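You operate a simulated robot arm through the tools that you are given. There is no shell and no other tool.

You are at the controls of a simulated two-armed robot. One attempt, no reset.

## Task
Take the yellow pad and put it on the bare end of the camp bed. Put the M green carabiner pack from the top of the long table on the front of the lamp bench and the XL green carabiner pack on the front of the steel tray. Put one of the blue carabiner packs from the top of the packing bench on the middle shelf under the counter. Open the beige crate lid, put the purple flat case in the inside of the beige crate, then shut the lid. Open the shop door. The order is free. Set down upright: green carabiner pack, blue carabiner pack.
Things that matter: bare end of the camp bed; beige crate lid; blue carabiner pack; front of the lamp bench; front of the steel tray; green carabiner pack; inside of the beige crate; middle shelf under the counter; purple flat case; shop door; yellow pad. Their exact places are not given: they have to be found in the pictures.

Only the result counts: the job must be done as asked and must still hold three seconds after the hand-in. Knocking over, shifting, dropping, spilling or breaking anything else fails it. A push-on lid holds only when it is set on centred and level and pressed home; a screw cap is set on level and turned clockwise until tight.

## Robot
Two 7-joint arms with two-finger grippers on one trunk, on a base that drives. Base frame: it is fixed to the floor where the robot stands at the start and does not move with it; the origin is under the middle of the robot, x ahead of it, y to its left, z up; the surface under the hand at the start is at about z = 0.86. Units: m, degrees, N and s.
The left shoulder is at the start at [0.037, 0.163, 1.156], the right one opposite. With the tool pointing down near the work surface each hand reaches from about 0.28 to 0.74 m from the robot's upright axis, wherever it stands, measured 20 degrees to its own side. Places, roughly: bare end of the camp bed [3.2, 0.9, 0.5]; beige crate lid [4.5, 2.5, 0.6]; blue carabiner pack [8.25, 2.25, 0.75]; front of the lamp bench (80x18 cm) [1.5, 0.6, 0.9]; front of the steel tray (26x12 cm) [1.54, -0.1, 0.9]; green carabiner pack [0.25, 0, 1]; inside of the beige crate [4.5, 2.5, 0.3]; middle shelf under the counter [6.7, 1.3, 0.4]; purple flat case [8.5, 3.25, 0.75]; shop door [8.9, -0.8, 1]; yellow pad (6x10x5 cm) [0.5, -0.1, 0.9]. Payload 2.45 kg a hand.
The TCP of each hand is the grasp point between the finger pads, 0.026 m short of the fingertips. In the tool frame z runs along the fingers and y along their closing line. Largest opening 0.096 m; the body of the gripper starts 0.069 m behind the TCP.
Orientation is that of the tool frame in the base frame, as [roll, pitch, yaw] about the fixed x, y, z axes, in that order (R = Rz(yaw) Ry(pitch) Rx(roll)). With the fingers straight down and closing along the base's y, the tool's x points along the base's -x, its y along +y and its z along -z.

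## Interface
- The arms move only by the tool apply_moves. It takes "left_plan", "right_plan" or both (then of equal length, played together; a hand with none holds still); each is a list of rows, each an object (a shift or turn left out is 0, a gripper value left out holds the last) with "travel": the shift along the base's x, y, z in m, a list of three; "delta_rot": the turn, a rotation vector about the base's x, y, z in degrees, a list of three; "claw": the closure in counts, from 0 (fully open) to 255 (shut). In form: [{"travel": [x, y, z], "delta_rot": [rx, ry, rz], "claw": claw}, ...]. A call has 1 to 20 rows; each row shifts and turns the commanded pose from where the row before left it. A row lasts 0.2 s, in which the tool goes at most 0.05 m and 8.6 degrees; a call with a longer step from one row to the next is refused whole, and so is a gripper value outside its range. Where a pose cannot be reached the arm comes as near as it can. A force on the tool above 40 N (or 10 N above the force at the start of the call, whichever is more), or a blocked arm, ends the call early, and 0.2 s more pass. Each finger halts on what it meets, pressing with about 36 N; the grip force reading is that of the motor and also rises with nothing between the fingers. The clock runs only during rows and for 0.2 s after the last one: add rows that do not move to give the fingers time. It gives the time, the measured TCP pose, the force on the tool (base axes), the opening and the grip force at its end, in the units of the frame above (readings bear some noise), with the torque about the TCP (base axes, N m) and any sound that the robot's microphone picked up, and new pictures: "views" is both (left out), scene, wrist or none (wrist: the cameras of the hands that moved).
- Cameras (640 x 400 px; columns grow to the right, rows downward): "scene" is now at [0.0886, 0.0225, 1.6184]; the picture's right is [0.29, -0.96, -0.00], its down [-0.82, -0.25, -0.51] and it looks along [0.49, 0.15, -0.86] (base axes); focal length 284 px, centre (320, 200). "left" rides on the left gripper at [0.082, -0.003, -0.098] in its tool frame; the picture's right is [0.04, 1.00, 0.00], its down [-0.73, 0.03, -0.68] and it looks along [-0.68, 0.03, 0.73] (tool axes); focal length 256 px, centre (320, 200). "right" rides on the right gripper at [0.082, 0.003, -0.098] in its tool frame; the picture's right is [-0.04, 1.00, 0.00], its down [-0.73, -0.03, -0.68] and it looks along [-0.68, -0.03, 0.73] (tool axes); focal length 256 px, centre (320, 200).
- lift_body(by): slides the trunk up (or, below 0, down) by that many m; the arms and the scene camera ride with it, the base frame stays. It gives what a move gives, with no picture.
- drive_base(legs): drives the robot by 1 to 6 legs, each [ahead, left, turn to the left] in m, m and degrees, along the robot's own axes; the way and the turn of a leg run together, so that a leg with both is an arc; at most 1.5 m and 180 degrees a leg. The arms and the cameras ride along, it lands a little off, and it stops where it bumps. It gives what a move gives, and a new picture of the scene camera.
- turn_head(pan, tilt): turns the head with the scene camera to pan (to the left, within 120 degrees either way) and tilt (down, from -29 to 69), counted from straight ahead of the robot. It gives what a move gives, and a new picture of the scene camera.
- measure_at(camera, pixels): for up to 12 pixels [column, row] of the newest picture of that camera ("zoom" is the newest enlarged one), the place [x, y, z] in the base frame of the surface seen there, good to about 0.002 m. It takes no simulated time.
- inspect(camera, box): a new picture of the part [left, top, right, bottom] of that camera's present view, enlarged. It takes no simulated time.
- close_job(): hands the job in; it is judged then, once.

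Open the grippers and draw the arms clear of the work before you hand the job in, unless the task says otherwise.

The tools are called after ">>>" by a JSON object that holds its "fn" and its "kwargs". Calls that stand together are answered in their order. apply_moves: Moves the arms, as the interface text tells. Its arguments: {"type":"object","properties":{"left_plan":{"type":"array","items":{"type":"object","properties":{"travel":{"type":"array","items":{"type":"number"}},"delta_rot":{"type":"array","items":{"type":"number"}},"claw":{"type":"number"}}}},"right_plan":{"type":"array","items":{"type":"object","properties":{"travel":{"type":"array","items":{"type":"number"}},"delta_rot":{"type":"array","items":{"type":"number"}},"claw":{"type":"number"}}}},"views":{"type":"string","enum":["both","scene","wrist","none"]}},"required":[]} The other tools are called the same way: lift_body (by) slides the trunk up or down; drive_base (legs) drives the base; turn_head (pan, tilt) turns the head that bears the scene camera; measure_at (camera, pixels) gives the place of the surface under pixels of a picture; inspect (camera, box) takes an enlarged picture of a part of a camera's view; close_job () hands the job in.

At the start:

```text
t: 0.0
left_ee_pos: [0.5617, 0.2883, 1.1083]
left_tool_rot: [-179.9, -0.1, -179.9]
left_contact_force: [0.3, -0.7, -0.1]
left_ft_torque: [-0.02, 0.01, 0.0]
left_width: 0.0956
left_grasp_force: 0.0
right_ee_pos: [0.51, -0.1114, 1.186]
right_tool_rot: [179.9, 0.0, 179.9]
right_contact_force: [0.3, 0.3, -0.9]
right_ft_torque: [-0.01, -0.02, -0.02]
right_width: 0.0961
right_grasp_force: 0.1
trunk travel left (down, up): [-0.325, 0.242]
robot x, y, heading: [0.0022, 0.0019, 0.2]
head pan, tilt: [16.7, 58.8]
```

scene: 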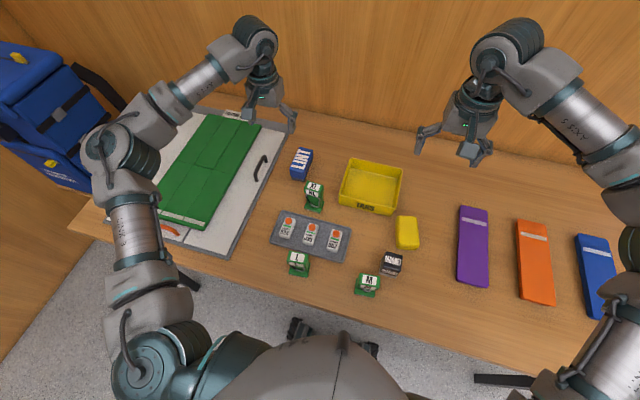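
right: 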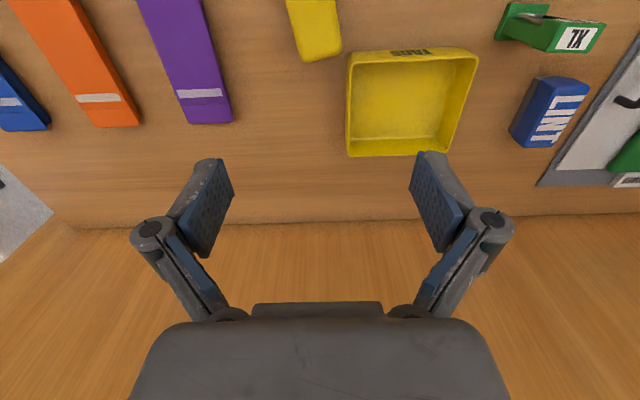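
left: 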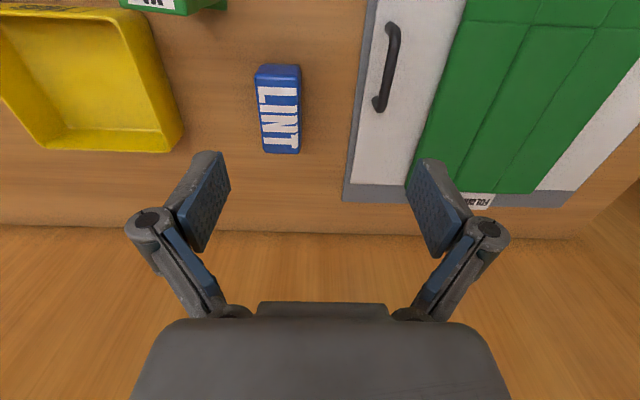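

The scene picture shows the long table with green packs around (314,195), (299,263), (367,284), and the yellow pad at (407,232). I'll enlarge that part to read the labels.

>>> {"fn": "inspect", "kwargs": {"camera": "scene", "box": [260, 140, 440, 310]}}

>>> {"fn": "measure_at", "kwargs": {"camera": "scene", "pixels": [[314, 187], [299, 258], [367, 279], [407, 220], [407, 240], [391, 259], [397, 232], [417, 232], [450, 350], [500, 350]]}}

```text
2.35 times, centred on (350, 225) of scene
```

zoom: 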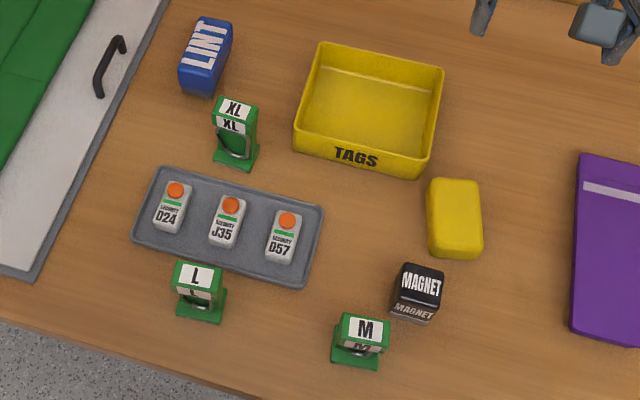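

```text
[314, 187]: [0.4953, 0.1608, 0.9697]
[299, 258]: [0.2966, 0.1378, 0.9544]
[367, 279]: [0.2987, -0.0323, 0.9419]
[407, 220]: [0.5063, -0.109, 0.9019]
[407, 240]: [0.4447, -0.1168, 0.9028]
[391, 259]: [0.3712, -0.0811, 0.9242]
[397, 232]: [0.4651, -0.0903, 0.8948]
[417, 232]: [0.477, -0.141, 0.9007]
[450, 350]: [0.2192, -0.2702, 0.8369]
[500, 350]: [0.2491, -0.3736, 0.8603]
```

The zoom shows M at (358,340), XL at (236,133), L at (200,290) and the yellow pad at (455,218). I'll look around with the head next to learn the layout.

>>> {"fn": "turn_head", "kwargs": {"pan": 0, "tilt": 15}}

>>> {"fn": "turn_head", "kwargs": {"pan": 60, "tilt": 20}}

>>> {"fn": "turn_head", "kwargs": {"pan": 115, "tilt": 20}}

>>> {"fn": "turn_head", "kwargs": {"pan": -60, "tilt": 20}}

>>> {"fn": "turn_head", "kwargs": {"pan": -115, "tilt": 20}}

```text
t: 1.1
left_ee_pos: [0.5589, 0.2889, 1.1106]
left_tool_rot: [-179.9, 0.1, -180.0]
left_contact_force: [0.1, -0.1, -0.5]
left_ft_torque: [-0.02, -0.02, 0.01]
left_width: 0.0957
left_grasp_force: 0.1
right_ee_pos: [0.507, -0.1125, 1.1892]
right_tool_rot: [-180.0, 0.3, 179.9]
right_contact_force: [0.8, -0.5, -0.6]
right_ft_torque: [0.03, -0.04, 0.0]
right_width: 0.096
right_grasp_force: 0.0
trunk travel left (down, up): [-0.325, 0.242]
robot x, y, heading: [-0.0027, 0.0026, -0.0]
head pan, tilt: [0.0, 15.0]
```

scene: 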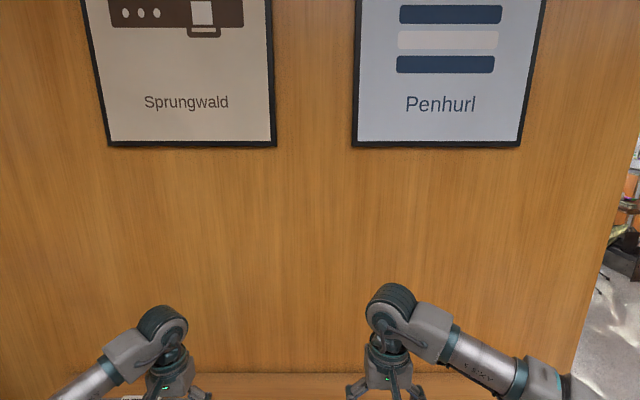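

```text
t: 2.4
left_ee_pos: [0.5576, 0.289, 1.112]
left_tool_rot: [-179.8, 0.1, -179.8]
left_contact_force: [-0.2, -0.4, -0.1]
left_ft_torque: [-0.04, -0.02, 0.01]
left_width: 0.096
left_grasp_force: 0.1
right_ee_pos: [0.5059, -0.1113, 1.1893]
right_tool_rot: [179.9, 0.2, 179.9]
right_contact_force: [0.8, 0.6, -0.6]
right_ft_torque: [-0.01, 0.01, 0.0]
right_width: 0.0958
right_grasp_force: 0.0
trunk travel left (down, up): [-0.325, 0.242]
robot x, y, heading: [-0.0002, -0.0008, -0.1]
head pan, tilt: [60.0, 20.0]
```

scene: 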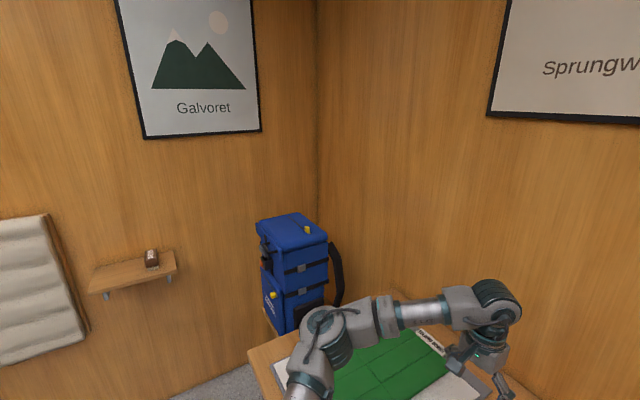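

```text
t: 3.6
left_ee_pos: [0.5578, 0.2878, 1.1112]
left_tool_rot: [-179.9, 0.2, -179.9]
left_contact_force: [0.7, 1.0, 0.7]
left_ft_torque: [-0.03, -0.01, 0.0]
left_width: 0.0961
left_grasp_force: 0.0
right_ee_pos: [0.5062, -0.1115, 1.1892]
right_tool_rot: [180.0, 0.2, 179.8]
right_contact_force: [0.2, -0.1, 0.0]
right_ft_torque: [-0.02, -0.02, -0.03]
right_width: 0.0958
right_grasp_force: 0.1
trunk travel left (down, up): [-0.325, 0.242]
robot x, y, heading: [-0.0014, -0.0007, -0.1]
head pan, tilt: [115.0, 20.0]
```

scene: 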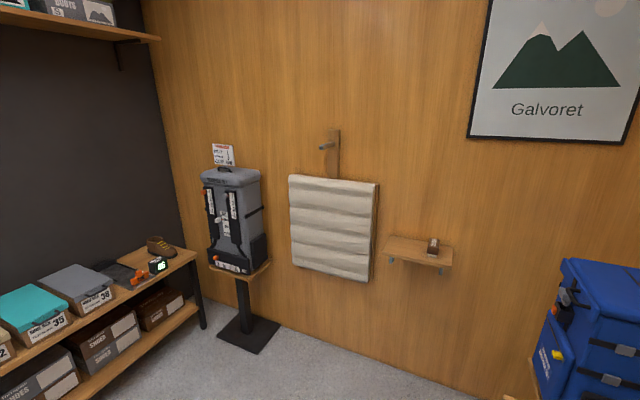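

```text
t: 6.3
left_ee_pos: [0.5581, 0.2894, 1.1109]
left_tool_rot: [-179.9, 0.1, -179.9]
left_contact_force: [-0.4, -1.2, 0.2]
left_ft_torque: [0.0, 0.0, 0.02]
left_width: 0.096
left_grasp_force: 0.1
right_ee_pos: [0.5055, -0.1117, 1.1883]
right_tool_rot: [-179.9, 0.2, 179.9]
right_contact_force: [0.2, -0.8, -0.6]
right_ft_torque: [-0.04, 0.03, 0.0]
right_width: 0.0962
right_grasp_force: 0.0
trunk travel left (down, up): [-0.325, 0.242]
robot x, y, heading: [-0.0026, -0.001, -0.0]
head pan, tilt: [-60.0, 20.0]
```

scene: 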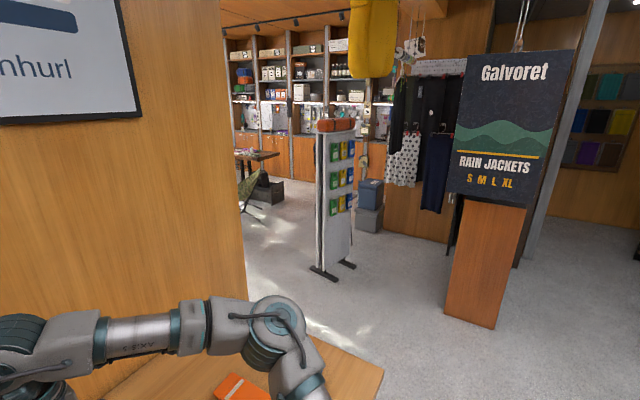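

```text
t: 7.5
left_ee_pos: [0.5578, 0.2883, 1.1106]
left_tool_rot: [-179.9, 0.1, -179.9]
left_contact_force: [0.1, -0.2, -0.2]
left_ft_torque: [0.02, -0.02, 0.0]
left_width: 0.0961
left_grasp_force: 0.0
right_ee_pos: [0.5057, -0.1126, 1.1888]
right_tool_rot: [-180.0, 0.2, 179.9]
right_contact_force: [-0.6, 0.3, 0.2]
right_ft_torque: [-0.02, 0.03, 0.01]
right_width: 0.096
right_grasp_force: 0.0
trunk travel left (down, up): [-0.325, 0.242]
robot x, y, heading: [0.0031, 0.0003, 0.0]
head pan, tilt: [-115.0, 20.0]
```

scene: 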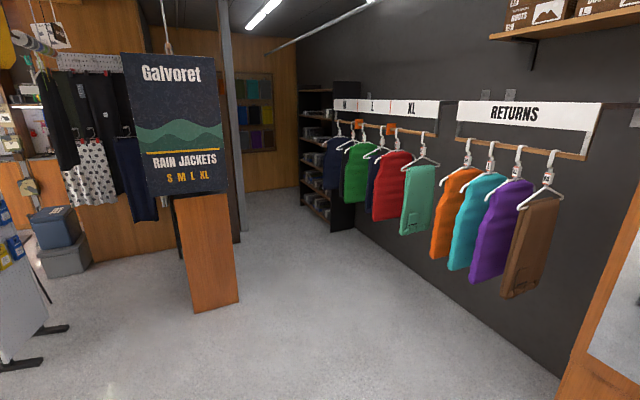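

The layout is a shop with a partition just beyond the table; its right edge was near column 240 in the pan −60 view. I'll look that way again and measure the path around it.

>>> {"fn": "turn_head", "kwargs": {"pan": -50, "tilt": 25}}

```text
t: 8.9
left_ee_pos: [0.5581, 0.2893, 1.1117]
left_tool_rot: [-179.9, 0.3, -179.9]
left_contact_force: [-0.1, 0.6, -0.6]
left_ft_torque: [0.01, 0.0, -0.01]
left_width: 0.0961
left_grasp_force: 0.0
right_ee_pos: [0.5054, -0.1124, 1.1889]
right_tool_rot: [-180.0, 0.1, 179.9]
right_contact_force: [-0.1, 0.4, 0.5]
right_ft_torque: [-0.02, 0.01, 0.01]
right_width: 0.0961
right_grasp_force: 0.1
trunk travel left (down, up): [-0.325, 0.242]
robot x, y, heading: [0.0006, -0.0017, -0.2]
head pan, tilt: [-50.0, 25.0]
```

scene: 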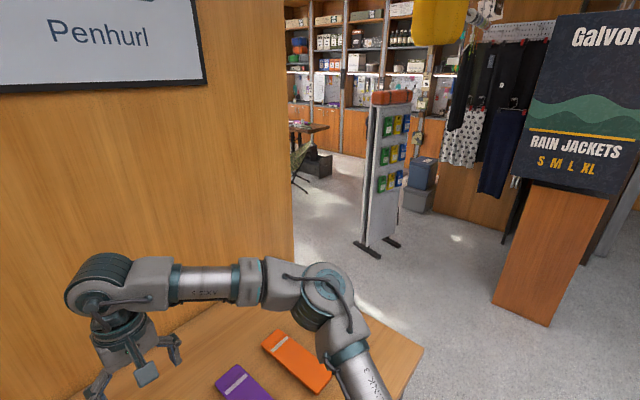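

>>> {"fn": "measure_at", "kwargs": {"camera": "scene", "pixels": [[100, 200], [285, 200], [293, 240], [300, 280], [360, 250], [390, 240], [420, 350], [500, 290], [290, 180], [312, 170], [410, 200], [350, 300]]}}

>>> {"fn": "inspect", "kwargs": {"camera": "scene", "box": [270, 0, 640, 280]}}

```text
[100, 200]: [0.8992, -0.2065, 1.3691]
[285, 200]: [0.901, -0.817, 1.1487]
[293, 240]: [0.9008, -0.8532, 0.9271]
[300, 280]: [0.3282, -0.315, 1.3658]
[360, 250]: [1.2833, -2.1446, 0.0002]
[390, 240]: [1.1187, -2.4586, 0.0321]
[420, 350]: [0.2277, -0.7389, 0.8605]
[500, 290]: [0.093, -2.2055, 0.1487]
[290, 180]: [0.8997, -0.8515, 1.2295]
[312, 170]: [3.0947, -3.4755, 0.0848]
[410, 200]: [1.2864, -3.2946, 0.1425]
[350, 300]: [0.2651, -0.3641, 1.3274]
```

```text
1.43 times, centred on (455, 140) of scene
```

zoom: 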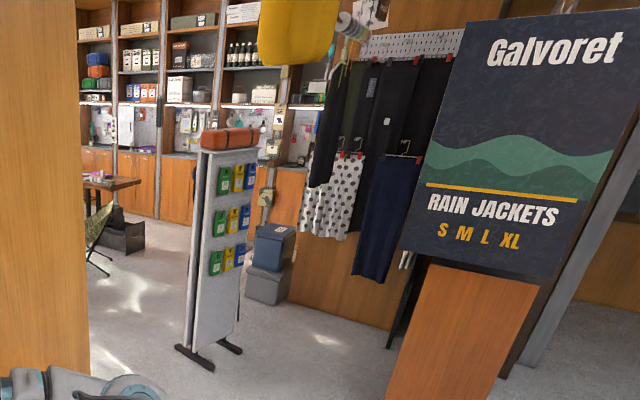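

The partition face is at x=0.90 and ends at y≈−0.85; the card stand is around (1.28,−2.14). Now I look down at the table again to study the packs closely.

>>> {"fn": "turn_head", "kwargs": {"pan": 8, "tilt": 64}}

>>> {"fn": "inspect", "kwargs": {"camera": "scene", "box": [240, 150, 400, 260]}}

```text
t: 10.2
left_ee_pos: [0.5576, 0.2886, 1.1114]
left_tool_rot: [-179.9, 0.2, -179.9]
left_contact_force: [0.3, -0.3, -0.3]
left_ft_torque: [-0.05, 0.01, 0.0]
left_width: 0.096
left_grasp_force: 0.1
right_ee_pos: [0.5052, -0.1126, 1.1886]
right_tool_rot: [-179.9, 0.2, 180.0]
right_contact_force: [-0.5, 0.0, -0.3]
right_ft_torque: [0.02, 0.03, 0.01]
right_width: 0.096
right_grasp_force: 0.1
trunk travel left (down, up): [-0.325, 0.242]
robot x, y, heading: [0.0025, 0.0048, 0.0]
head pan, tilt: [8.0, 64.0]
```

scene: 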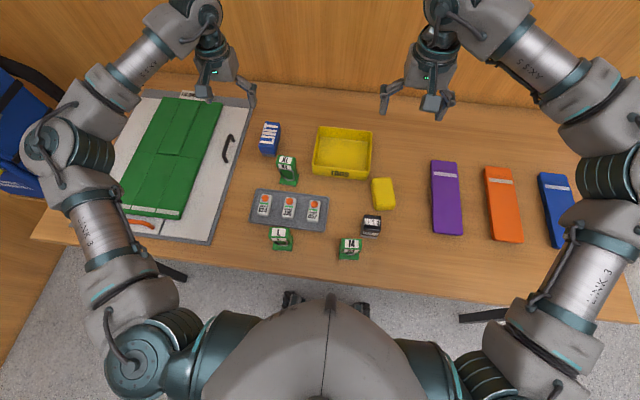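

```text
3.64 times, centred on (320, 205) of scene
```

zoom: 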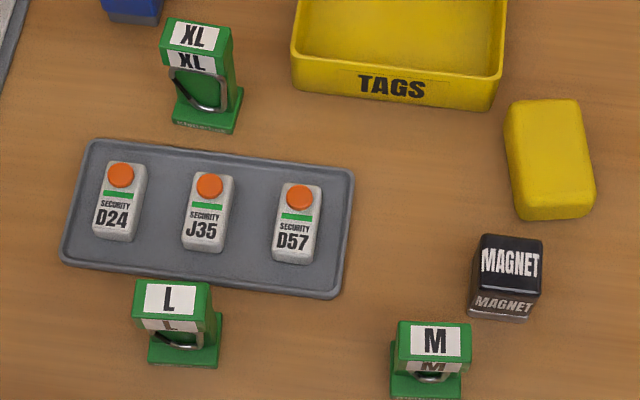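

The zoom shows XL at (198,75), M at (432,355), each a block head on a back card with a foot. I measure corner points for exact position and yaw.

>>> {"fn": "measure_at", "kwargs": {"camera": "zoom", "pixels": [[172, 22], [230, 28], [165, 45], [218, 52], [225, 70], [178, 120], [232, 128], [200, 95], [215, 125], [240, 95]]}}

>>> {"fn": "measure_at", "kwargs": {"camera": "zoom", "pixels": [[403, 325], [468, 327], [400, 352], [466, 354], [395, 392], [455, 396], [435, 340], [445, 372], [515, 105], [575, 105], [525, 212], [588, 212]]}}

```text
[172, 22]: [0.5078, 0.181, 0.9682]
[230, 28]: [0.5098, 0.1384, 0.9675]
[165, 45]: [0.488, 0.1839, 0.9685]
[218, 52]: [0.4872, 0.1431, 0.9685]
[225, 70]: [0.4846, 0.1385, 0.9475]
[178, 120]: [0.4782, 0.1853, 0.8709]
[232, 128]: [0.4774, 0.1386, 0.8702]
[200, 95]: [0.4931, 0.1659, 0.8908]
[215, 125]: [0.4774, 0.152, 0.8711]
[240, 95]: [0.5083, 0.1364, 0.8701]
```

```text
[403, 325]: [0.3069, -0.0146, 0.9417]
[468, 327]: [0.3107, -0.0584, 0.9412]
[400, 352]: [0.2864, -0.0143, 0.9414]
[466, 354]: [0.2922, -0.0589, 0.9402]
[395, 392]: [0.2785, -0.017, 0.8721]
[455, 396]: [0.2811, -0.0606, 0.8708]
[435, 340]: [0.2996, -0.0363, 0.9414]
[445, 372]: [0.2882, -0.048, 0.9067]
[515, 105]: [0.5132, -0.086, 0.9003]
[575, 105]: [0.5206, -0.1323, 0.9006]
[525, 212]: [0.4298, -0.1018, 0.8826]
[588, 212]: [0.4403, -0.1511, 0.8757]
```

XL head spans x 0.485–0.512, y 0.138–0.184, top 0.968; M spans x 0.285–0.312, y −0.060 to −0.013, top 0.941. I check neighbours' edges (LINT box, yellow tray) and then back up slightly to make M reachable.

>>> {"fn": "measure_at", "kwargs": {"camera": "scene", "pixels": [[263, 125], [278, 126], [261, 148], [276, 152], [312, 172], [316, 130], [318, 160], [371, 222], [362, 231], [380, 235]]}}

>>> {"fn": "drive_base", "kwargs": {"legs": [[-0.13, 0, 0]]}}

```text
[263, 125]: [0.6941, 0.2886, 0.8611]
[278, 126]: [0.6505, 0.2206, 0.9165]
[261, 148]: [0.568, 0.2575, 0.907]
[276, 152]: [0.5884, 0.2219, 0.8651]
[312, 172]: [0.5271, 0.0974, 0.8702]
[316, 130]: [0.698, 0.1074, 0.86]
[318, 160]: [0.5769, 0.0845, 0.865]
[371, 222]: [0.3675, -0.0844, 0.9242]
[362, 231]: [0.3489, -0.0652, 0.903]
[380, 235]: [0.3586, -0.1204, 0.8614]
```

```text
t: 11.4
left_ee_pos: [0.43, 0.2896, 1.1108]
left_tool_rot: [-180.0, 0.1, -180.0]
left_contact_force: [0.1, 1.2, 0.4]
left_ft_torque: [0.0, -0.01, -0.01]
left_width: 0.0961
left_grasp_force: 0.0
right_ee_pos: [0.3769, -0.1126, 1.1884]
right_tool_rot: [180.0, 0.1, 179.8]
right_contact_force: [0.3, -1.1, -0.5]
right_ft_torque: [0.03, -0.04, -0.02]
right_width: 0.0958
right_grasp_force: 0.1
trunk travel left (down, up): [-0.325, 0.242]
robot x, y, heading: [-0.1327, -0.0017, -0.3]
head pan, tilt: [8.0, 64.0]
```

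scene: 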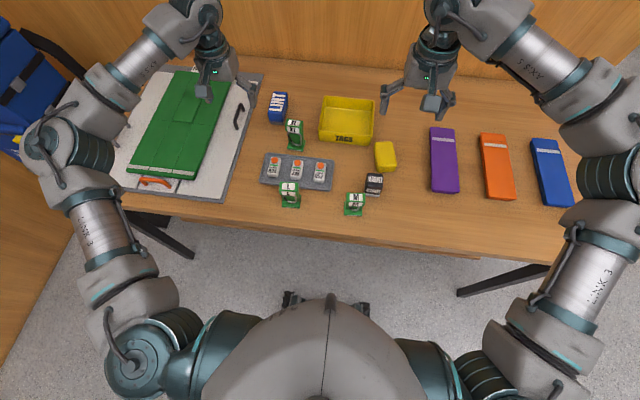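

The base is now at x=−0.133. I move both hands above their packs (left over XL at (0.498,0.161), right over M at (0.2985,−0.0365)) and check with the wrist cameras.

>>> {"fn": "apply_moves", "kwargs": {"left_plan": [{"travel": [0.017, -0.0321, -0.012]}, {"travel": [0.017, -0.0321, -0.012]}, {"travel": [0.017, -0.0321, -0.012]}, {"travel": [0.017, -0.0321, -0.012]}, {}], "right_plan": [{"travel": [-0.0196, 0.019, -0.0345]}, {"travel": [-0.0196, 0.019, -0.0345]}, {"travel": [-0.0196, 0.019, -0.0345]}, {"travel": [-0.0196, 0.019, -0.0345]}, {}], "views": "both"}}

```text
t: 12.6
left_ee_pos: [0.4929, 0.1582, 1.0666]
left_tool_rot: [-179.9, 0.4, 180.0]
left_contact_force: [0.1, 0.2, 0.7]
left_ft_torque: [0.0, 0.0, -0.02]
left_width: 0.0959
left_grasp_force: 0.1
right_ee_pos: [0.2914, -0.0384, 1.053]
right_tool_rot: [179.9, 0.5, 179.8]
right_contact_force: [0.0, -0.2, -0.3]
right_ft_torque: [0.0, -0.02, 0.05]
right_width: 0.0961
right_grasp_force: 0.1
trunk travel left (down, up): [-0.325, 0.242]
robot x, y, heading: [-0.1313, -0.0006, 0.1]
head pan, tilt: [8.0, 64.0]
```

scene: 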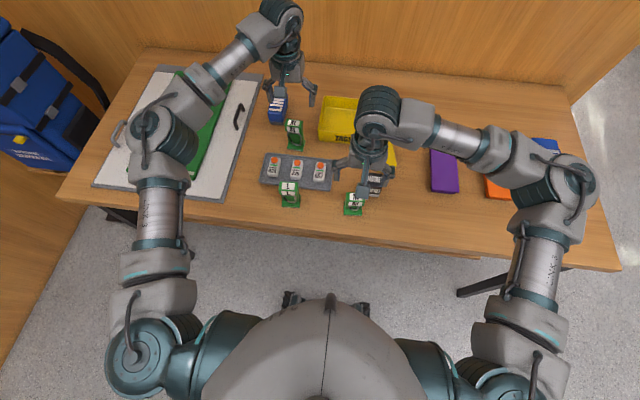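
right: 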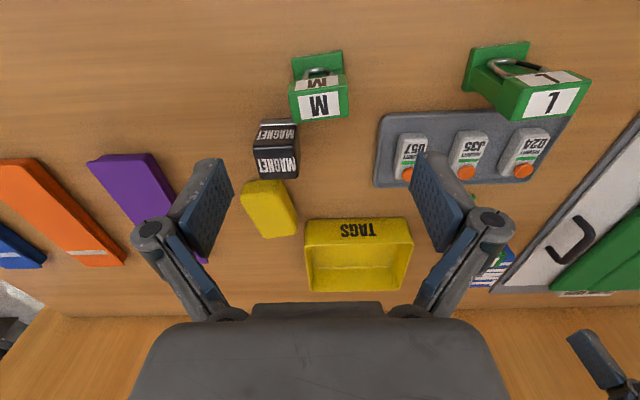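
left: 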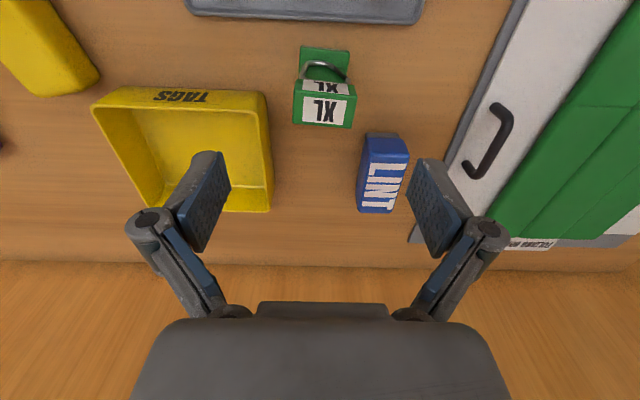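

Both hands are above their packs. I measure the pack tops through the wrist cameras for final alignment.

>>> {"fn": "measure_at", "kwargs": {"camera": "left", "pixels": [[298, 98], [353, 98], [295, 122], [350, 125], [322, 110], [304, 52], [347, 56], [365, 140]]}}

>>> {"fn": "measure_at", "kwargs": {"camera": "right", "pixels": [[293, 98], [345, 90], [297, 120], [346, 115], [320, 105], [296, 62], [340, 55], [275, 130]]}}

>>> {"fn": "inspect", "kwargs": {"camera": "left", "box": [270, 30, 420, 160]}}

>>> {"fn": "inspect", "kwargs": {"camera": "right", "box": [240, 30, 390, 160]}}

```text
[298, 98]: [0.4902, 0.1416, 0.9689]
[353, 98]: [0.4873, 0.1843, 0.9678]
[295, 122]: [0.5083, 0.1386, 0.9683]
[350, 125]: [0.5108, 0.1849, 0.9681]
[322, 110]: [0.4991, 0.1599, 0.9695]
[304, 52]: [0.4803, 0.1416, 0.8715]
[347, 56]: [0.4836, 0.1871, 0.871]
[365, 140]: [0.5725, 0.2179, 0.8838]
```

```text
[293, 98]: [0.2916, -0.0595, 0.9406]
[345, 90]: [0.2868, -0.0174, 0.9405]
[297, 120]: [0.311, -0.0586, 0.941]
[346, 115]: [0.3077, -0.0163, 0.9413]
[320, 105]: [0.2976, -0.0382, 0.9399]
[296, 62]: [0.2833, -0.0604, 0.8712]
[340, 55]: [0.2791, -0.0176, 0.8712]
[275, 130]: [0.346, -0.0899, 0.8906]
```

```text
3.08 times, centred on (345, 95) of left
```

zoom: 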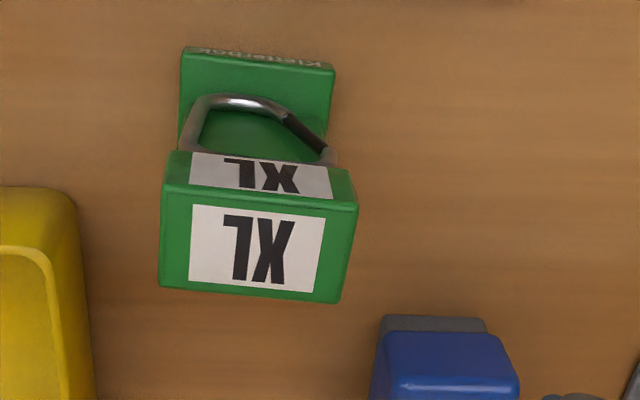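

```text
3.08 times, centred on (315, 95) of right
```

zoom: 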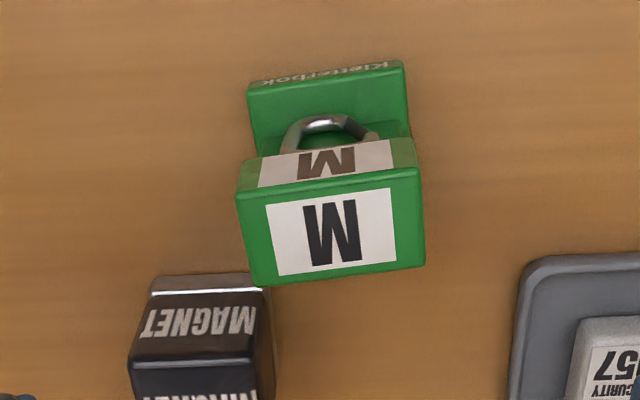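

XL centre is (0.4985,0.161), M centre (0.299,−0.038) with yaw ≈+5°. I descend both hands with fingers open, turning the right hand 5°.

>>> {"fn": "apply_moves", "kwargs": {"left_plan": [{"travel": [0.0056, 0.0028, -0.03]}, {"travel": [0, 0, -0.04]}, {"travel": [0, 0, -0.03]}, {}], "right_plan": [{"travel": [0.0076, 0.0006, -0.04], "delta_rot": [0, 0, 5]}, {"travel": [0, 0, -0.04]}, {"travel": [0, 0, -0.03]}, {}], "views": "wrist"}}

```text
t: 13.6
left_ee_pos: [0.4991, 0.1642, 0.9659]
left_tool_rot: [180.0, 0.4, -180.0]
left_contact_force: [-0.4, 0.6, -0.3]
left_ft_torque: [-0.03, 0.01, 0.01]
left_width: 0.0958
left_grasp_force: 0.2
right_ee_pos: [0.3, -0.0347, 0.9414]
right_tool_rot: [179.8, 0.5, -175.0]
right_contact_force: [0.3, -0.6, 0.2]
right_ft_torque: [-0.02, 0.0, -0.02]
right_width: 0.0958
right_grasp_force: 0.0
trunk travel left (down, up): [-0.325, 0.242]
robot x, y, heading: [-0.131, 0.0005, -0.0]
head pan, tilt: [8.0, 64.0]
```

right: 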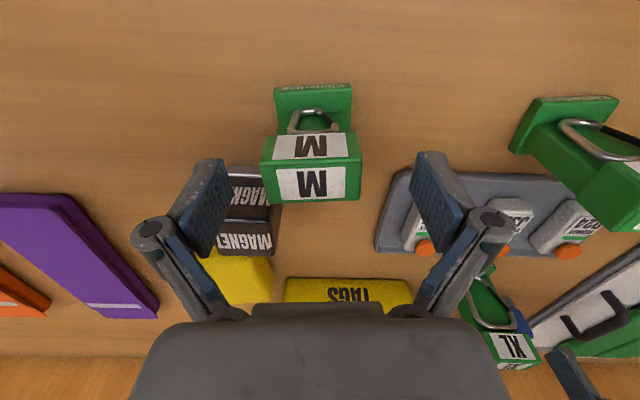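
left: 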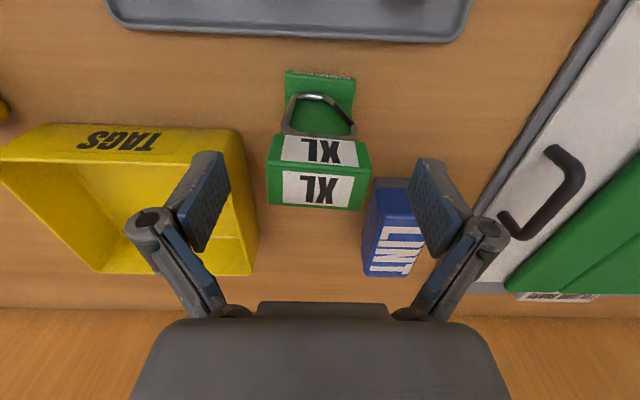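

XL is centred at column 320 in the left view; M sits about 8 px left of centre in the right view, so I shift the right hand 4 mm to −y, lower both, and close.

>>> {"fn": "apply_moves", "kwargs": {"left_plan": [{"travel": [0, 0, -0.016]}, {}, {"claw": 255}, {"claw": 255}, {"claw": 255}, {"claw": 255}], "right_plan": [{"travel": [0, -0.004, -0.018]}, {}, {"claw": 255}, {"claw": 255}, {"claw": 255}, {"claw": 255}], "views": "wrist"}}

```text
t: 15.0
left_ee_pos: [0.4975, 0.1625, 0.9507]
left_tool_rot: [-179.9, 0.5, 180.0]
left_contact_force: [2.1, 0.1, 7.9]
left_ft_torque: [-0.12, -0.2, -0.04]
left_width: 0.0496
left_grasp_force: 36.0
right_ee_pos: [0.2993, -0.0386, 0.9253]
right_tool_rot: [179.9, 0.5, -175.2]
right_contact_force: [0.8, 0.2, 7.6]
right_ft_torque: [0.02, -0.01, 0.02]
right_width: 0.0496
right_grasp_force: 36.1
trunk travel left (down, up): [-0.325, 0.242]
robot x, y, heading: [-0.1283, -0.0028, -0.1]
head pan, tilt: [8.0, 64.0]
```

right: 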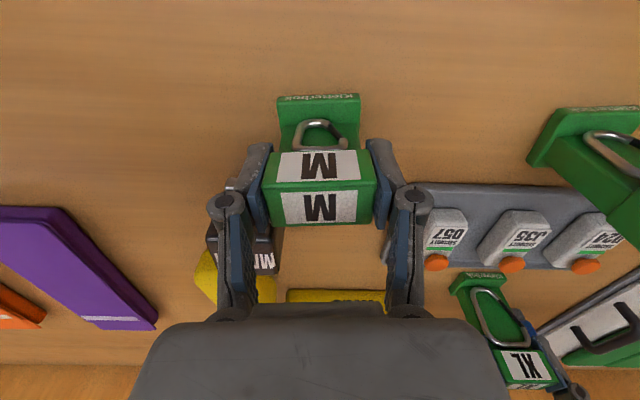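
left: 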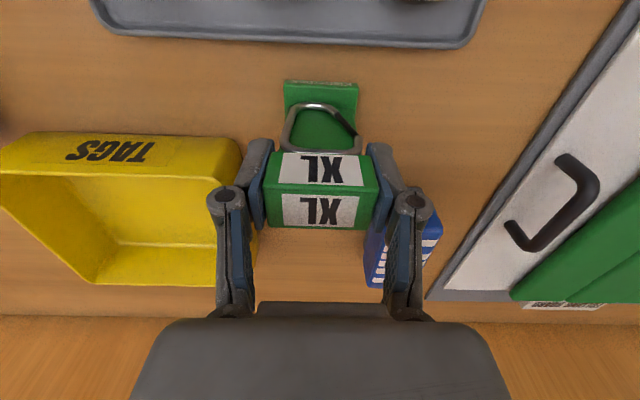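

Both packs are gripped (width 0.0496). I lift both straight up.

>>> {"fn": "apply_moves", "kwargs": {"left_plan": [{"travel": [0, 0, 0.03]}, {"travel": [0, 0, 0.04]}, {"travel": [0, 0, 0.04]}, {"travel": [0, 0, 0.04]}, {"travel": [0, 0, 0.04]}, {}], "right_plan": [{"travel": [0, 0, 0.03]}, {"travel": [0, 0, 0.04]}, {"travel": [0, 0, 0.04]}, {"travel": [0, 0, 0.04]}, {"travel": [0, 0, 0.04]}, {}], "views": "both"}}

```text
t: 16.4
left_ee_pos: [0.5, 0.1635, 1.1381]
left_tool_rot: [179.9, 0.2, -180.0]
left_contact_force: [0.3, -0.3, -2.1]
left_ft_torque: [-0.02, 0.0, -0.01]
left_width: 0.0491
left_grasp_force: 36.8
right_ee_pos: [0.3031, -0.0423, 1.1156]
right_tool_rot: [180.0, 0.3, -175.2]
right_contact_force: [-0.5, 0.0, -1.7]
right_ft_torque: [-0.01, -0.01, 0.02]
right_width: 0.0495
right_grasp_force: 35.8
trunk travel left (down, up): [-0.325, 0.242]
robot x, y, heading: [-0.1272, -0.0024, -0.3]
head pan, tilt: [8.0, 64.0]
```

scene: 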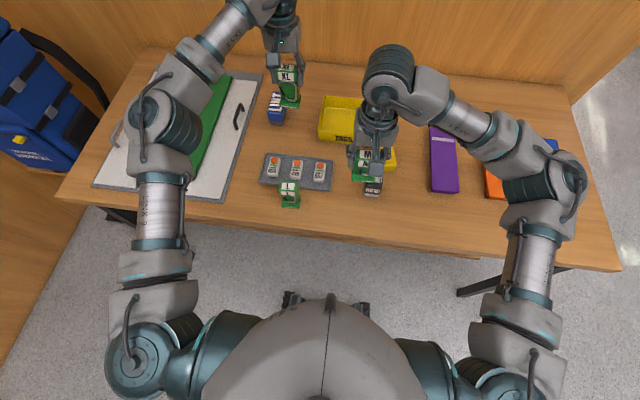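
right: 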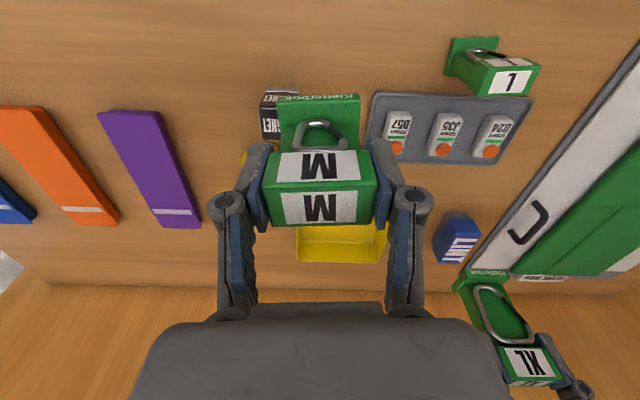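
left: 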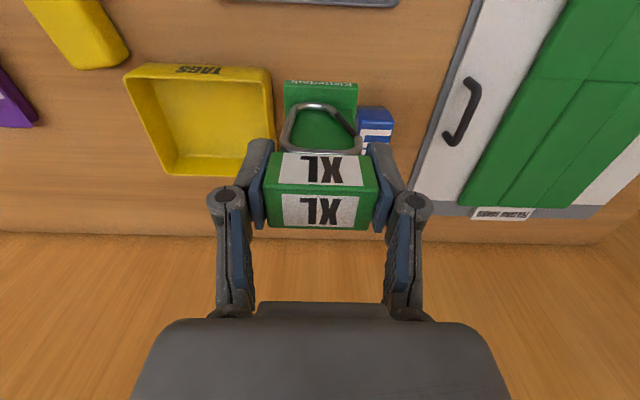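

Both packs are in hand. I tuck the hands to a compact carry pose, then look behind for clearance before backing away from the table.

>>> {"fn": "apply_moves", "kwargs": {"left_plan": [{"travel": [-0.045, 0.005, 0.01]}, {"travel": [-0.045, 0.005, 0.01]}, {"travel": [-0.045, 0.005, 0]}, {"travel": [-0.045, 0.005, 0]}, {}], "right_plan": [{"travel": [0.004, -0.028, 0.01]}, {"travel": [0.004, -0.028, 0.01]}, {"travel": [0.004, -0.028, 0.01]}, {"travel": [0.004, -0.028, 0.005]}, {}], "views": "none"}}

>>> {"fn": "turn_head", "kwargs": {"pan": -120, "tilt": 35}}

>>> {"fn": "measure_at", "kwargs": {"camera": "scene", "pixels": [[590, 350], [620, 250], [400, 350], [200, 200], [220, 240], [500, 200], [300, 300], [600, 390], [100, 250], [20, 250]]}}

>>> {"fn": "turn_head", "kwargs": {"pan": 120, "tilt": 35}}

```text
t: 17.6
left_ee_pos: [0.3179, 0.1808, 1.1592]
left_tool_rot: [-180.0, 0.2, -180.0]
left_contact_force: [0.2, -0.6, -1.6]
left_ft_torque: [0.03, 0.05, 0.01]
left_width: 0.0493
left_grasp_force: 36.2
right_ee_pos: [0.3193, -0.1547, 1.1496]
right_tool_rot: [179.9, 0.3, -175.2]
right_contact_force: [-0.2, -0.1, -1.3]
right_ft_torque: [0.01, 0.03, 0.02]
right_width: 0.0493
right_grasp_force: 35.3
trunk travel left (down, up): [-0.325, 0.242]
robot x, y, heading: [-0.1314, 0.0013, -0.1]
head pan, tilt: [8.0, 64.0]
```

```text
t: 19.7
left_ee_pos: [0.3183, 0.1825, 1.1598]
left_tool_rot: [-180.0, 0.3, 180.0]
left_contact_force: [0.7, 0.3, -1.1]
left_ft_torque: [-0.02, 0.02, 0.02]
left_width: 0.0495
left_grasp_force: 35.9
right_ee_pos: [0.3179, -0.1541, 1.1499]
right_tool_rot: [179.9, 0.3, -175.2]
right_contact_force: [-0.5, 0.6, -0.5]
right_ft_torque: [0.0, 0.01, 0.02]
right_width: 0.0494
right_grasp_force: 35.8
trunk travel left (down, up): [-0.325, 0.242]
robot x, y, heading: [-0.1305, 0.0033, -0.2]
head pan, tilt: [-120.0, 35.0]
```

scene: 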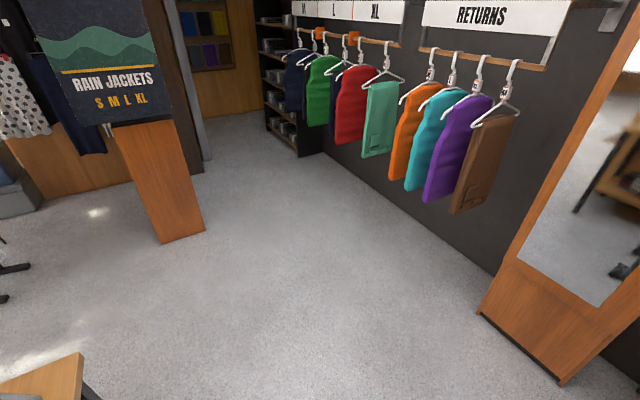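

```text
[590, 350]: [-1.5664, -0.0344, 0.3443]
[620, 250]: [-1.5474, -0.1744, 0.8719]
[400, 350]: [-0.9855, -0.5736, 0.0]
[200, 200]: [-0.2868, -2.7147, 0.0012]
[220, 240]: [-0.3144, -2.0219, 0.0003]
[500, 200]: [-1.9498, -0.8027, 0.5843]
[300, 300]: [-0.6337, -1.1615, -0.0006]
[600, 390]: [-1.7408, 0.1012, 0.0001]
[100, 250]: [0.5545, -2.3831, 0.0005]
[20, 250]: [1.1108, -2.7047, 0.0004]
```

```text
t: 23.1
left_ee_pos: [0.3179, 0.1814, 1.159]
left_tool_rot: [-179.9, 0.5, -180.0]
left_contact_force: [0.3, 0.0, -1.9]
left_ft_torque: [0.01, 0.02, 0.02]
left_width: 0.0494
left_grasp_force: 35.4
right_ee_pos: [0.3167, -0.154, 1.1504]
right_tool_rot: [179.9, 0.4, -175.3]
right_contact_force: [-0.5, 0.9, -1.4]
right_ft_torque: [-0.01, -0.02, -0.03]
right_width: 0.0492
right_grasp_force: 36.2
trunk travel left (down, up): [-0.325, 0.242]
robot x, y, heading: [-0.1261, 0.004, 0.1]
head pan, tilt: [120.0, 35.0]
```

scene: 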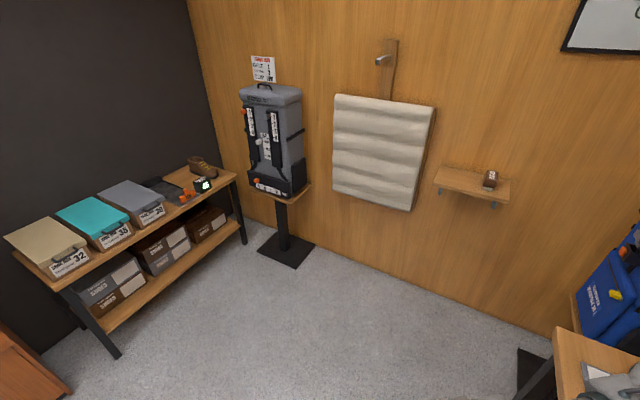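

Behind is clear to about x=−1.5 (mirror at (−1.57,−0.03)), and the jacket post's near corner is at (−0.31,−2.02). I back up 0.5 m and strafe right 1.4 m to line up with the gap between partition and stands.

>>> {"fn": "turn_head", "kwargs": {"pan": 0, "tilt": 30}}

>>> {"fn": "drive_base", "kwargs": {"legs": [[-0.5, 0, 0], [0, -1.4, 0]]}}

```text
t: 25.1
left_ee_pos: [0.3187, 0.1813, 1.159]
left_tool_rot: [180.0, 0.5, 180.0]
left_contact_force: [-0.4, 0.6, -0.8]
left_ft_torque: [-0.01, -0.02, -0.01]
left_width: 0.0491
left_grasp_force: 36.2
right_ee_pos: [0.3188, -0.1531, 1.1503]
right_tool_rot: [179.9, 0.4, -175.2]
right_contact_force: [-0.9, -0.1, -1.1]
right_ft_torque: [-0.01, -0.01, -0.03]
right_width: 0.0493
right_grasp_force: 35.3
trunk travel left (down, up): [-0.325, 0.242]
robot x, y, heading: [-0.1298, -0.0016, 0.1]
head pan, tilt: [0.0, 30.0]
```

scene: 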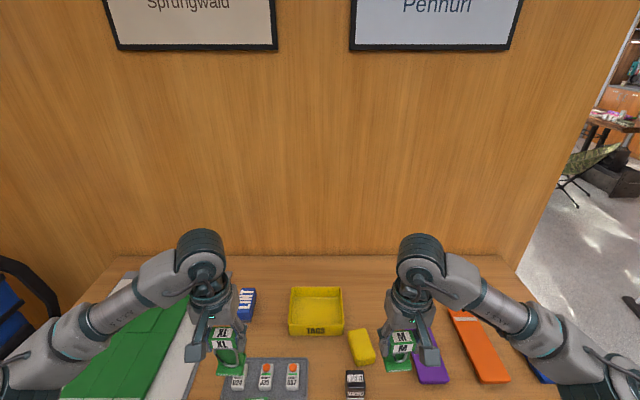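

```text
t: 34.9
left_ee_pos: [-0.1967, -1.2451, 1.1599]
left_tool_rot: [-180.0, 0.3, -179.4]
left_contact_force: [-0.8, 0.5, -1.3]
left_ft_torque: [-0.04, -0.05, 0.02]
left_width: 0.0494
left_grasp_force: 36.5
right_ee_pos: [-0.193, -1.5822, 1.1501]
right_tool_rot: [179.9, 0.4, -174.4]
right_contact_force: [-0.2, 0.6, -1.4]
right_ft_torque: [-0.01, -0.01, 0.03]
right_width: 0.0493
right_grasp_force: 35.8
trunk travel left (down, up): [-0.325, 0.242]
robot x, y, heading: [-0.6398, -1.4304, 0.4]
head pan, tilt: [0.0, 30.0]
```

scene: 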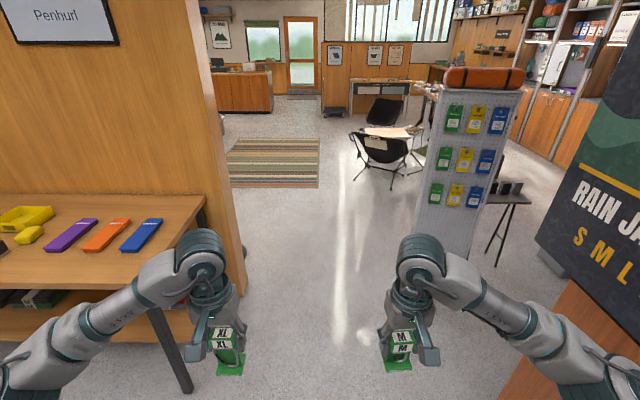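

The corridor ahead is visible: partition edge near column 240, card stand at columns 420–520, rug at (275,160), camp chairs near (380,140). I measure key points.

>>> {"fn": "measure_at", "kwargs": {"camera": "scene", "pixels": [[215, 200], [235, 280], [415, 255], [455, 285], [360, 170], [398, 185], [275, 160], [240, 100], [300, 90], [330, 110], [348, 130], [420, 140]]}}

>>> {"fn": "inspect", "kwargs": {"camera": "scene", "box": [190, 0, 450, 200]}}

```text
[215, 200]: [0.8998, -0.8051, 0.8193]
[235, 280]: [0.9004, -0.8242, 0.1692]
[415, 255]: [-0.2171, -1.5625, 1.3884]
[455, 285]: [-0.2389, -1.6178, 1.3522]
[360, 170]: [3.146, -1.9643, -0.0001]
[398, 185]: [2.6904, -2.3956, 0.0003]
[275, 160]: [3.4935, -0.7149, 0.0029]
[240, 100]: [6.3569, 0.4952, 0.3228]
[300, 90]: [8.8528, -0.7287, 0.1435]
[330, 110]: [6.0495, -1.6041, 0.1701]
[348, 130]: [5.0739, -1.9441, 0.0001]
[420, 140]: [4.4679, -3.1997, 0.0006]
```

```text
2.00 times, centred on (320, 100) of scene
```

zoom: 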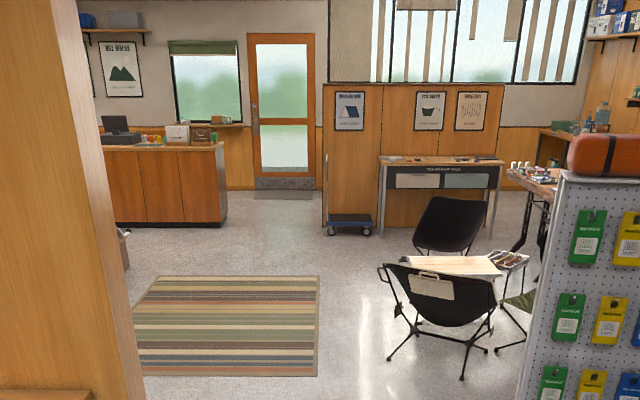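

The way ahead is clear along y≈−1.4. I drive ahead about 2.6 m past the partition end, then look back-left at the lamp bench.

>>> {"fn": "drive_base", "kwargs": {"legs": [[1.5, 0, 0], [1.1, 0, 0]]}}

>>> {"fn": "turn_head", "kwargs": {"pan": 110, "tilt": 25}}

```text
t: 47.6
left_ee_pos: [2.4237, -1.1906, 1.1612]
left_tool_rot: [179.9, 0.6, -178.5]
left_contact_force: [0.3, -0.5, -0.8]
left_ft_torque: [-0.06, 0.01, 0.01]
left_width: 0.0496
left_grasp_force: 36.1
right_ee_pos: [2.4335, -1.5253, 1.1522]
right_tool_rot: [179.9, 0.6, -173.5]
right_contact_force: [0.2, -0.5, -1.2]
right_ft_torque: [0.04, 0.02, -0.01]
right_width: 0.0492
right_grasp_force: 36.5
trunk travel left (down, up): [-0.325, 0.242]
robot x, y, heading: [1.9895, -1.3816, 1.4]
head pan, tilt: [0.0, 30.0]
```

scene: 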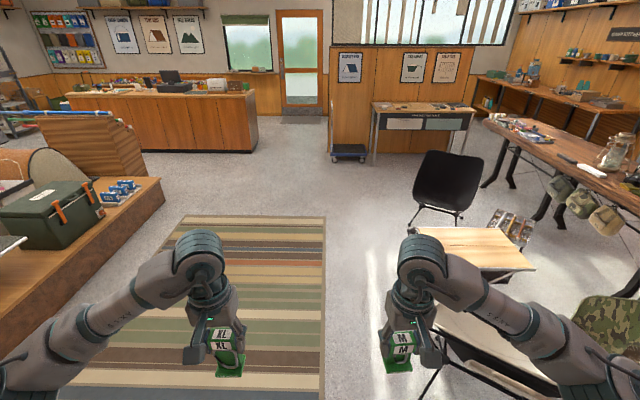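

```text
t: 49.5
left_ee_pos: [2.422, -1.1892, 1.162]
left_tool_rot: [180.0, 0.8, -178.5]
left_contact_force: [-0.5, 0.9, -1.7]
left_ft_torque: [-0.02, 0.02, 0.01]
left_width: 0.0495
left_grasp_force: 36.0
right_ee_pos: [2.4298, -1.5255, 1.1536]
right_tool_rot: [180.0, 0.8, -173.5]
right_contact_force: [0.5, 0.1, -1.8]
right_ft_torque: [0.02, -0.02, -0.01]
right_width: 0.0492
right_grasp_force: 36.2
trunk travel left (down, up): [-0.325, 0.242]
robot x, y, heading: [1.9895, -1.3841, 1.4]
head pan, tilt: [110.0, 25.0]
```

scene: 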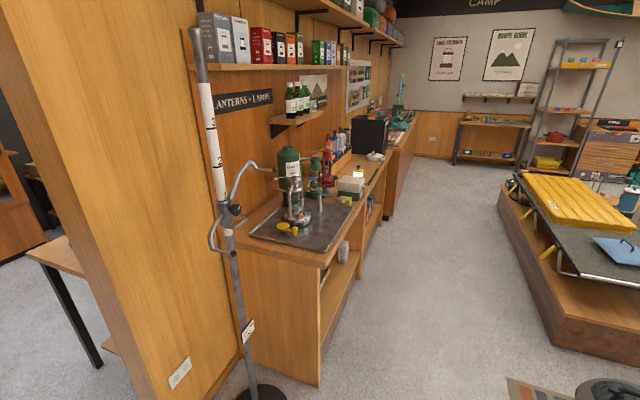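

The lamp bench stands against the partition's far side, with the steel tray at (300,225) and a lantern on it; camp bed at (560,230). I measure the geometry here.

>>> {"fn": "measure_at", "kwargs": {"camera": "scene", "pixels": [[250, 235], [320, 250], [350, 200], [310, 260], [318, 385], [375, 170], [262, 390], [230, 200], [554, 345], [500, 195], [260, 195], [430, 250]]}}

>>> {"fn": "inspect", "kwargs": {"camera": "scene", "box": [180, 100, 440, 290]}}

>>> {"fn": "inspect", "kwargs": {"camera": "scene", "box": [400, 100, 640, 370]}}

```text
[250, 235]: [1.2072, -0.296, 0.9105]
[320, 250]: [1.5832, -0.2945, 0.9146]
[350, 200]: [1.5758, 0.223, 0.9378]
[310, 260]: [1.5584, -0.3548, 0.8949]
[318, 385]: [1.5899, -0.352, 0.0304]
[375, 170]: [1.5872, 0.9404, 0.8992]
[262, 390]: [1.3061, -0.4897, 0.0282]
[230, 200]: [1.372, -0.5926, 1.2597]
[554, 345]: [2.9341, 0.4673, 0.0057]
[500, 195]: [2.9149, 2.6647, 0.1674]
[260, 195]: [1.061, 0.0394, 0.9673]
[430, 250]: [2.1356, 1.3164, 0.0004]
```

```text
2.11 times, centred on (310, 195) of scene
```

zoom: 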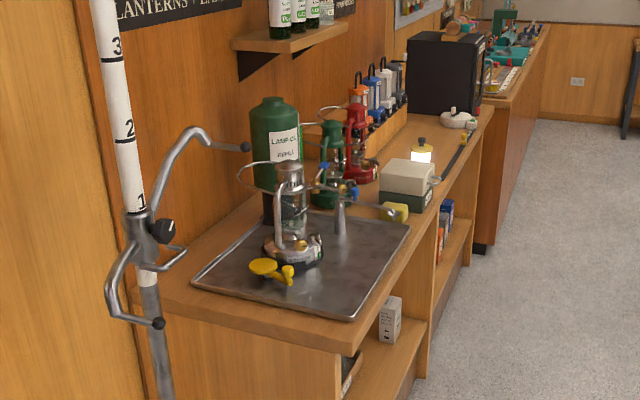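

```text
1.48 times, centred on (520, 235) of scene
```

zoom: 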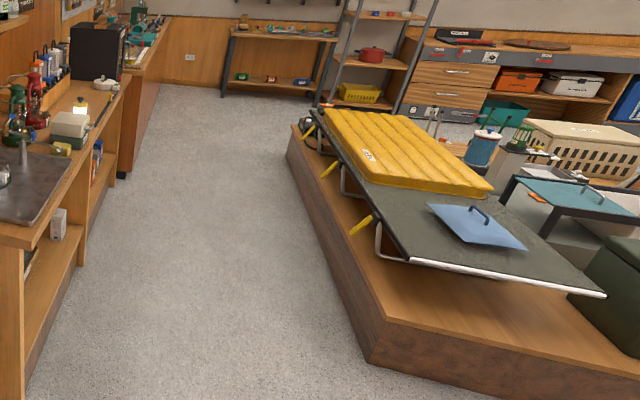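

Bench top is at z≈0.90 with front edge x≈1.59; the aisle to the platform (x≈2.93) is 1.3 m. I drive to about (2.2,−1.0), turn left to face −x, then look at the bench.

>>> {"fn": "turn_head", "kwargs": {"pan": 0, "tilt": 35}}

>>> {"fn": "drive_base", "kwargs": {"legs": [[0.2, 0.4, 0], [0, 0, 90], [0, 0, 88.6]]}}

```text
t: 51.4
left_ee_pos: [2.4216, -1.1891, 1.1626]
left_tool_rot: [-179.9, 0.8, -178.4]
left_contact_force: [-0.7, 0.1, -1.0]
left_ft_torque: [0.0, 0.03, 0.02]
left_width: 0.0492
left_grasp_force: 35.7
right_ee_pos: [2.4303, -1.5254, 1.1531]
right_tool_rot: [179.9, 0.9, -173.5]
right_contact_force: [0.1, -0.8, -1.1]
right_ft_torque: [-0.03, -0.01, 0.02]
right_width: 0.0493
right_grasp_force: 36.6
trunk travel left (down, up): [-0.325, 0.242]
robot x, y, heading: [1.9886, -1.3843, 1.4]
head pan, tilt: [0.0, 35.0]
```

scene: 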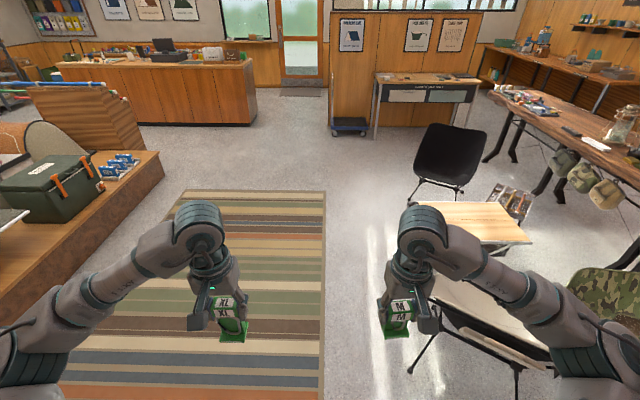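

```text
t: 61.7
left_ee_pos: [1.7327, -1.1647, 1.1623]
left_tool_rot: [179.9, 0.8, 0.4]
left_contact_force: [-0.1, 0.7, -1.7]
left_ft_torque: [-0.04, -0.03, -0.01]
left_width: 0.0492
left_grasp_force: 35.4
right_ee_pos: [1.7314, -0.8291, 1.1542]
right_tool_rot: [179.9, 0.8, 5.1]
right_contact_force: [0.3, -0.7, -1.4]
right_ft_torque: [0.0, 0.01, 0.0]
right_width: 0.0493
right_grasp_force: 36.0
trunk travel left (down, up): [-0.325, 0.242]
robot x, y, heading: [2.1735, -0.9784, -179.6]
head pan, tilt: [0.0, 35.0]
```

scene: 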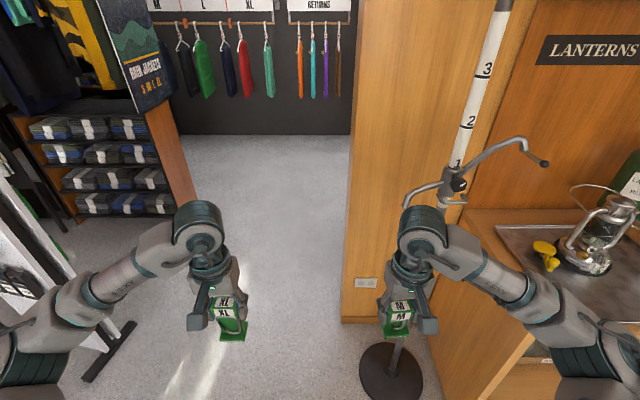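

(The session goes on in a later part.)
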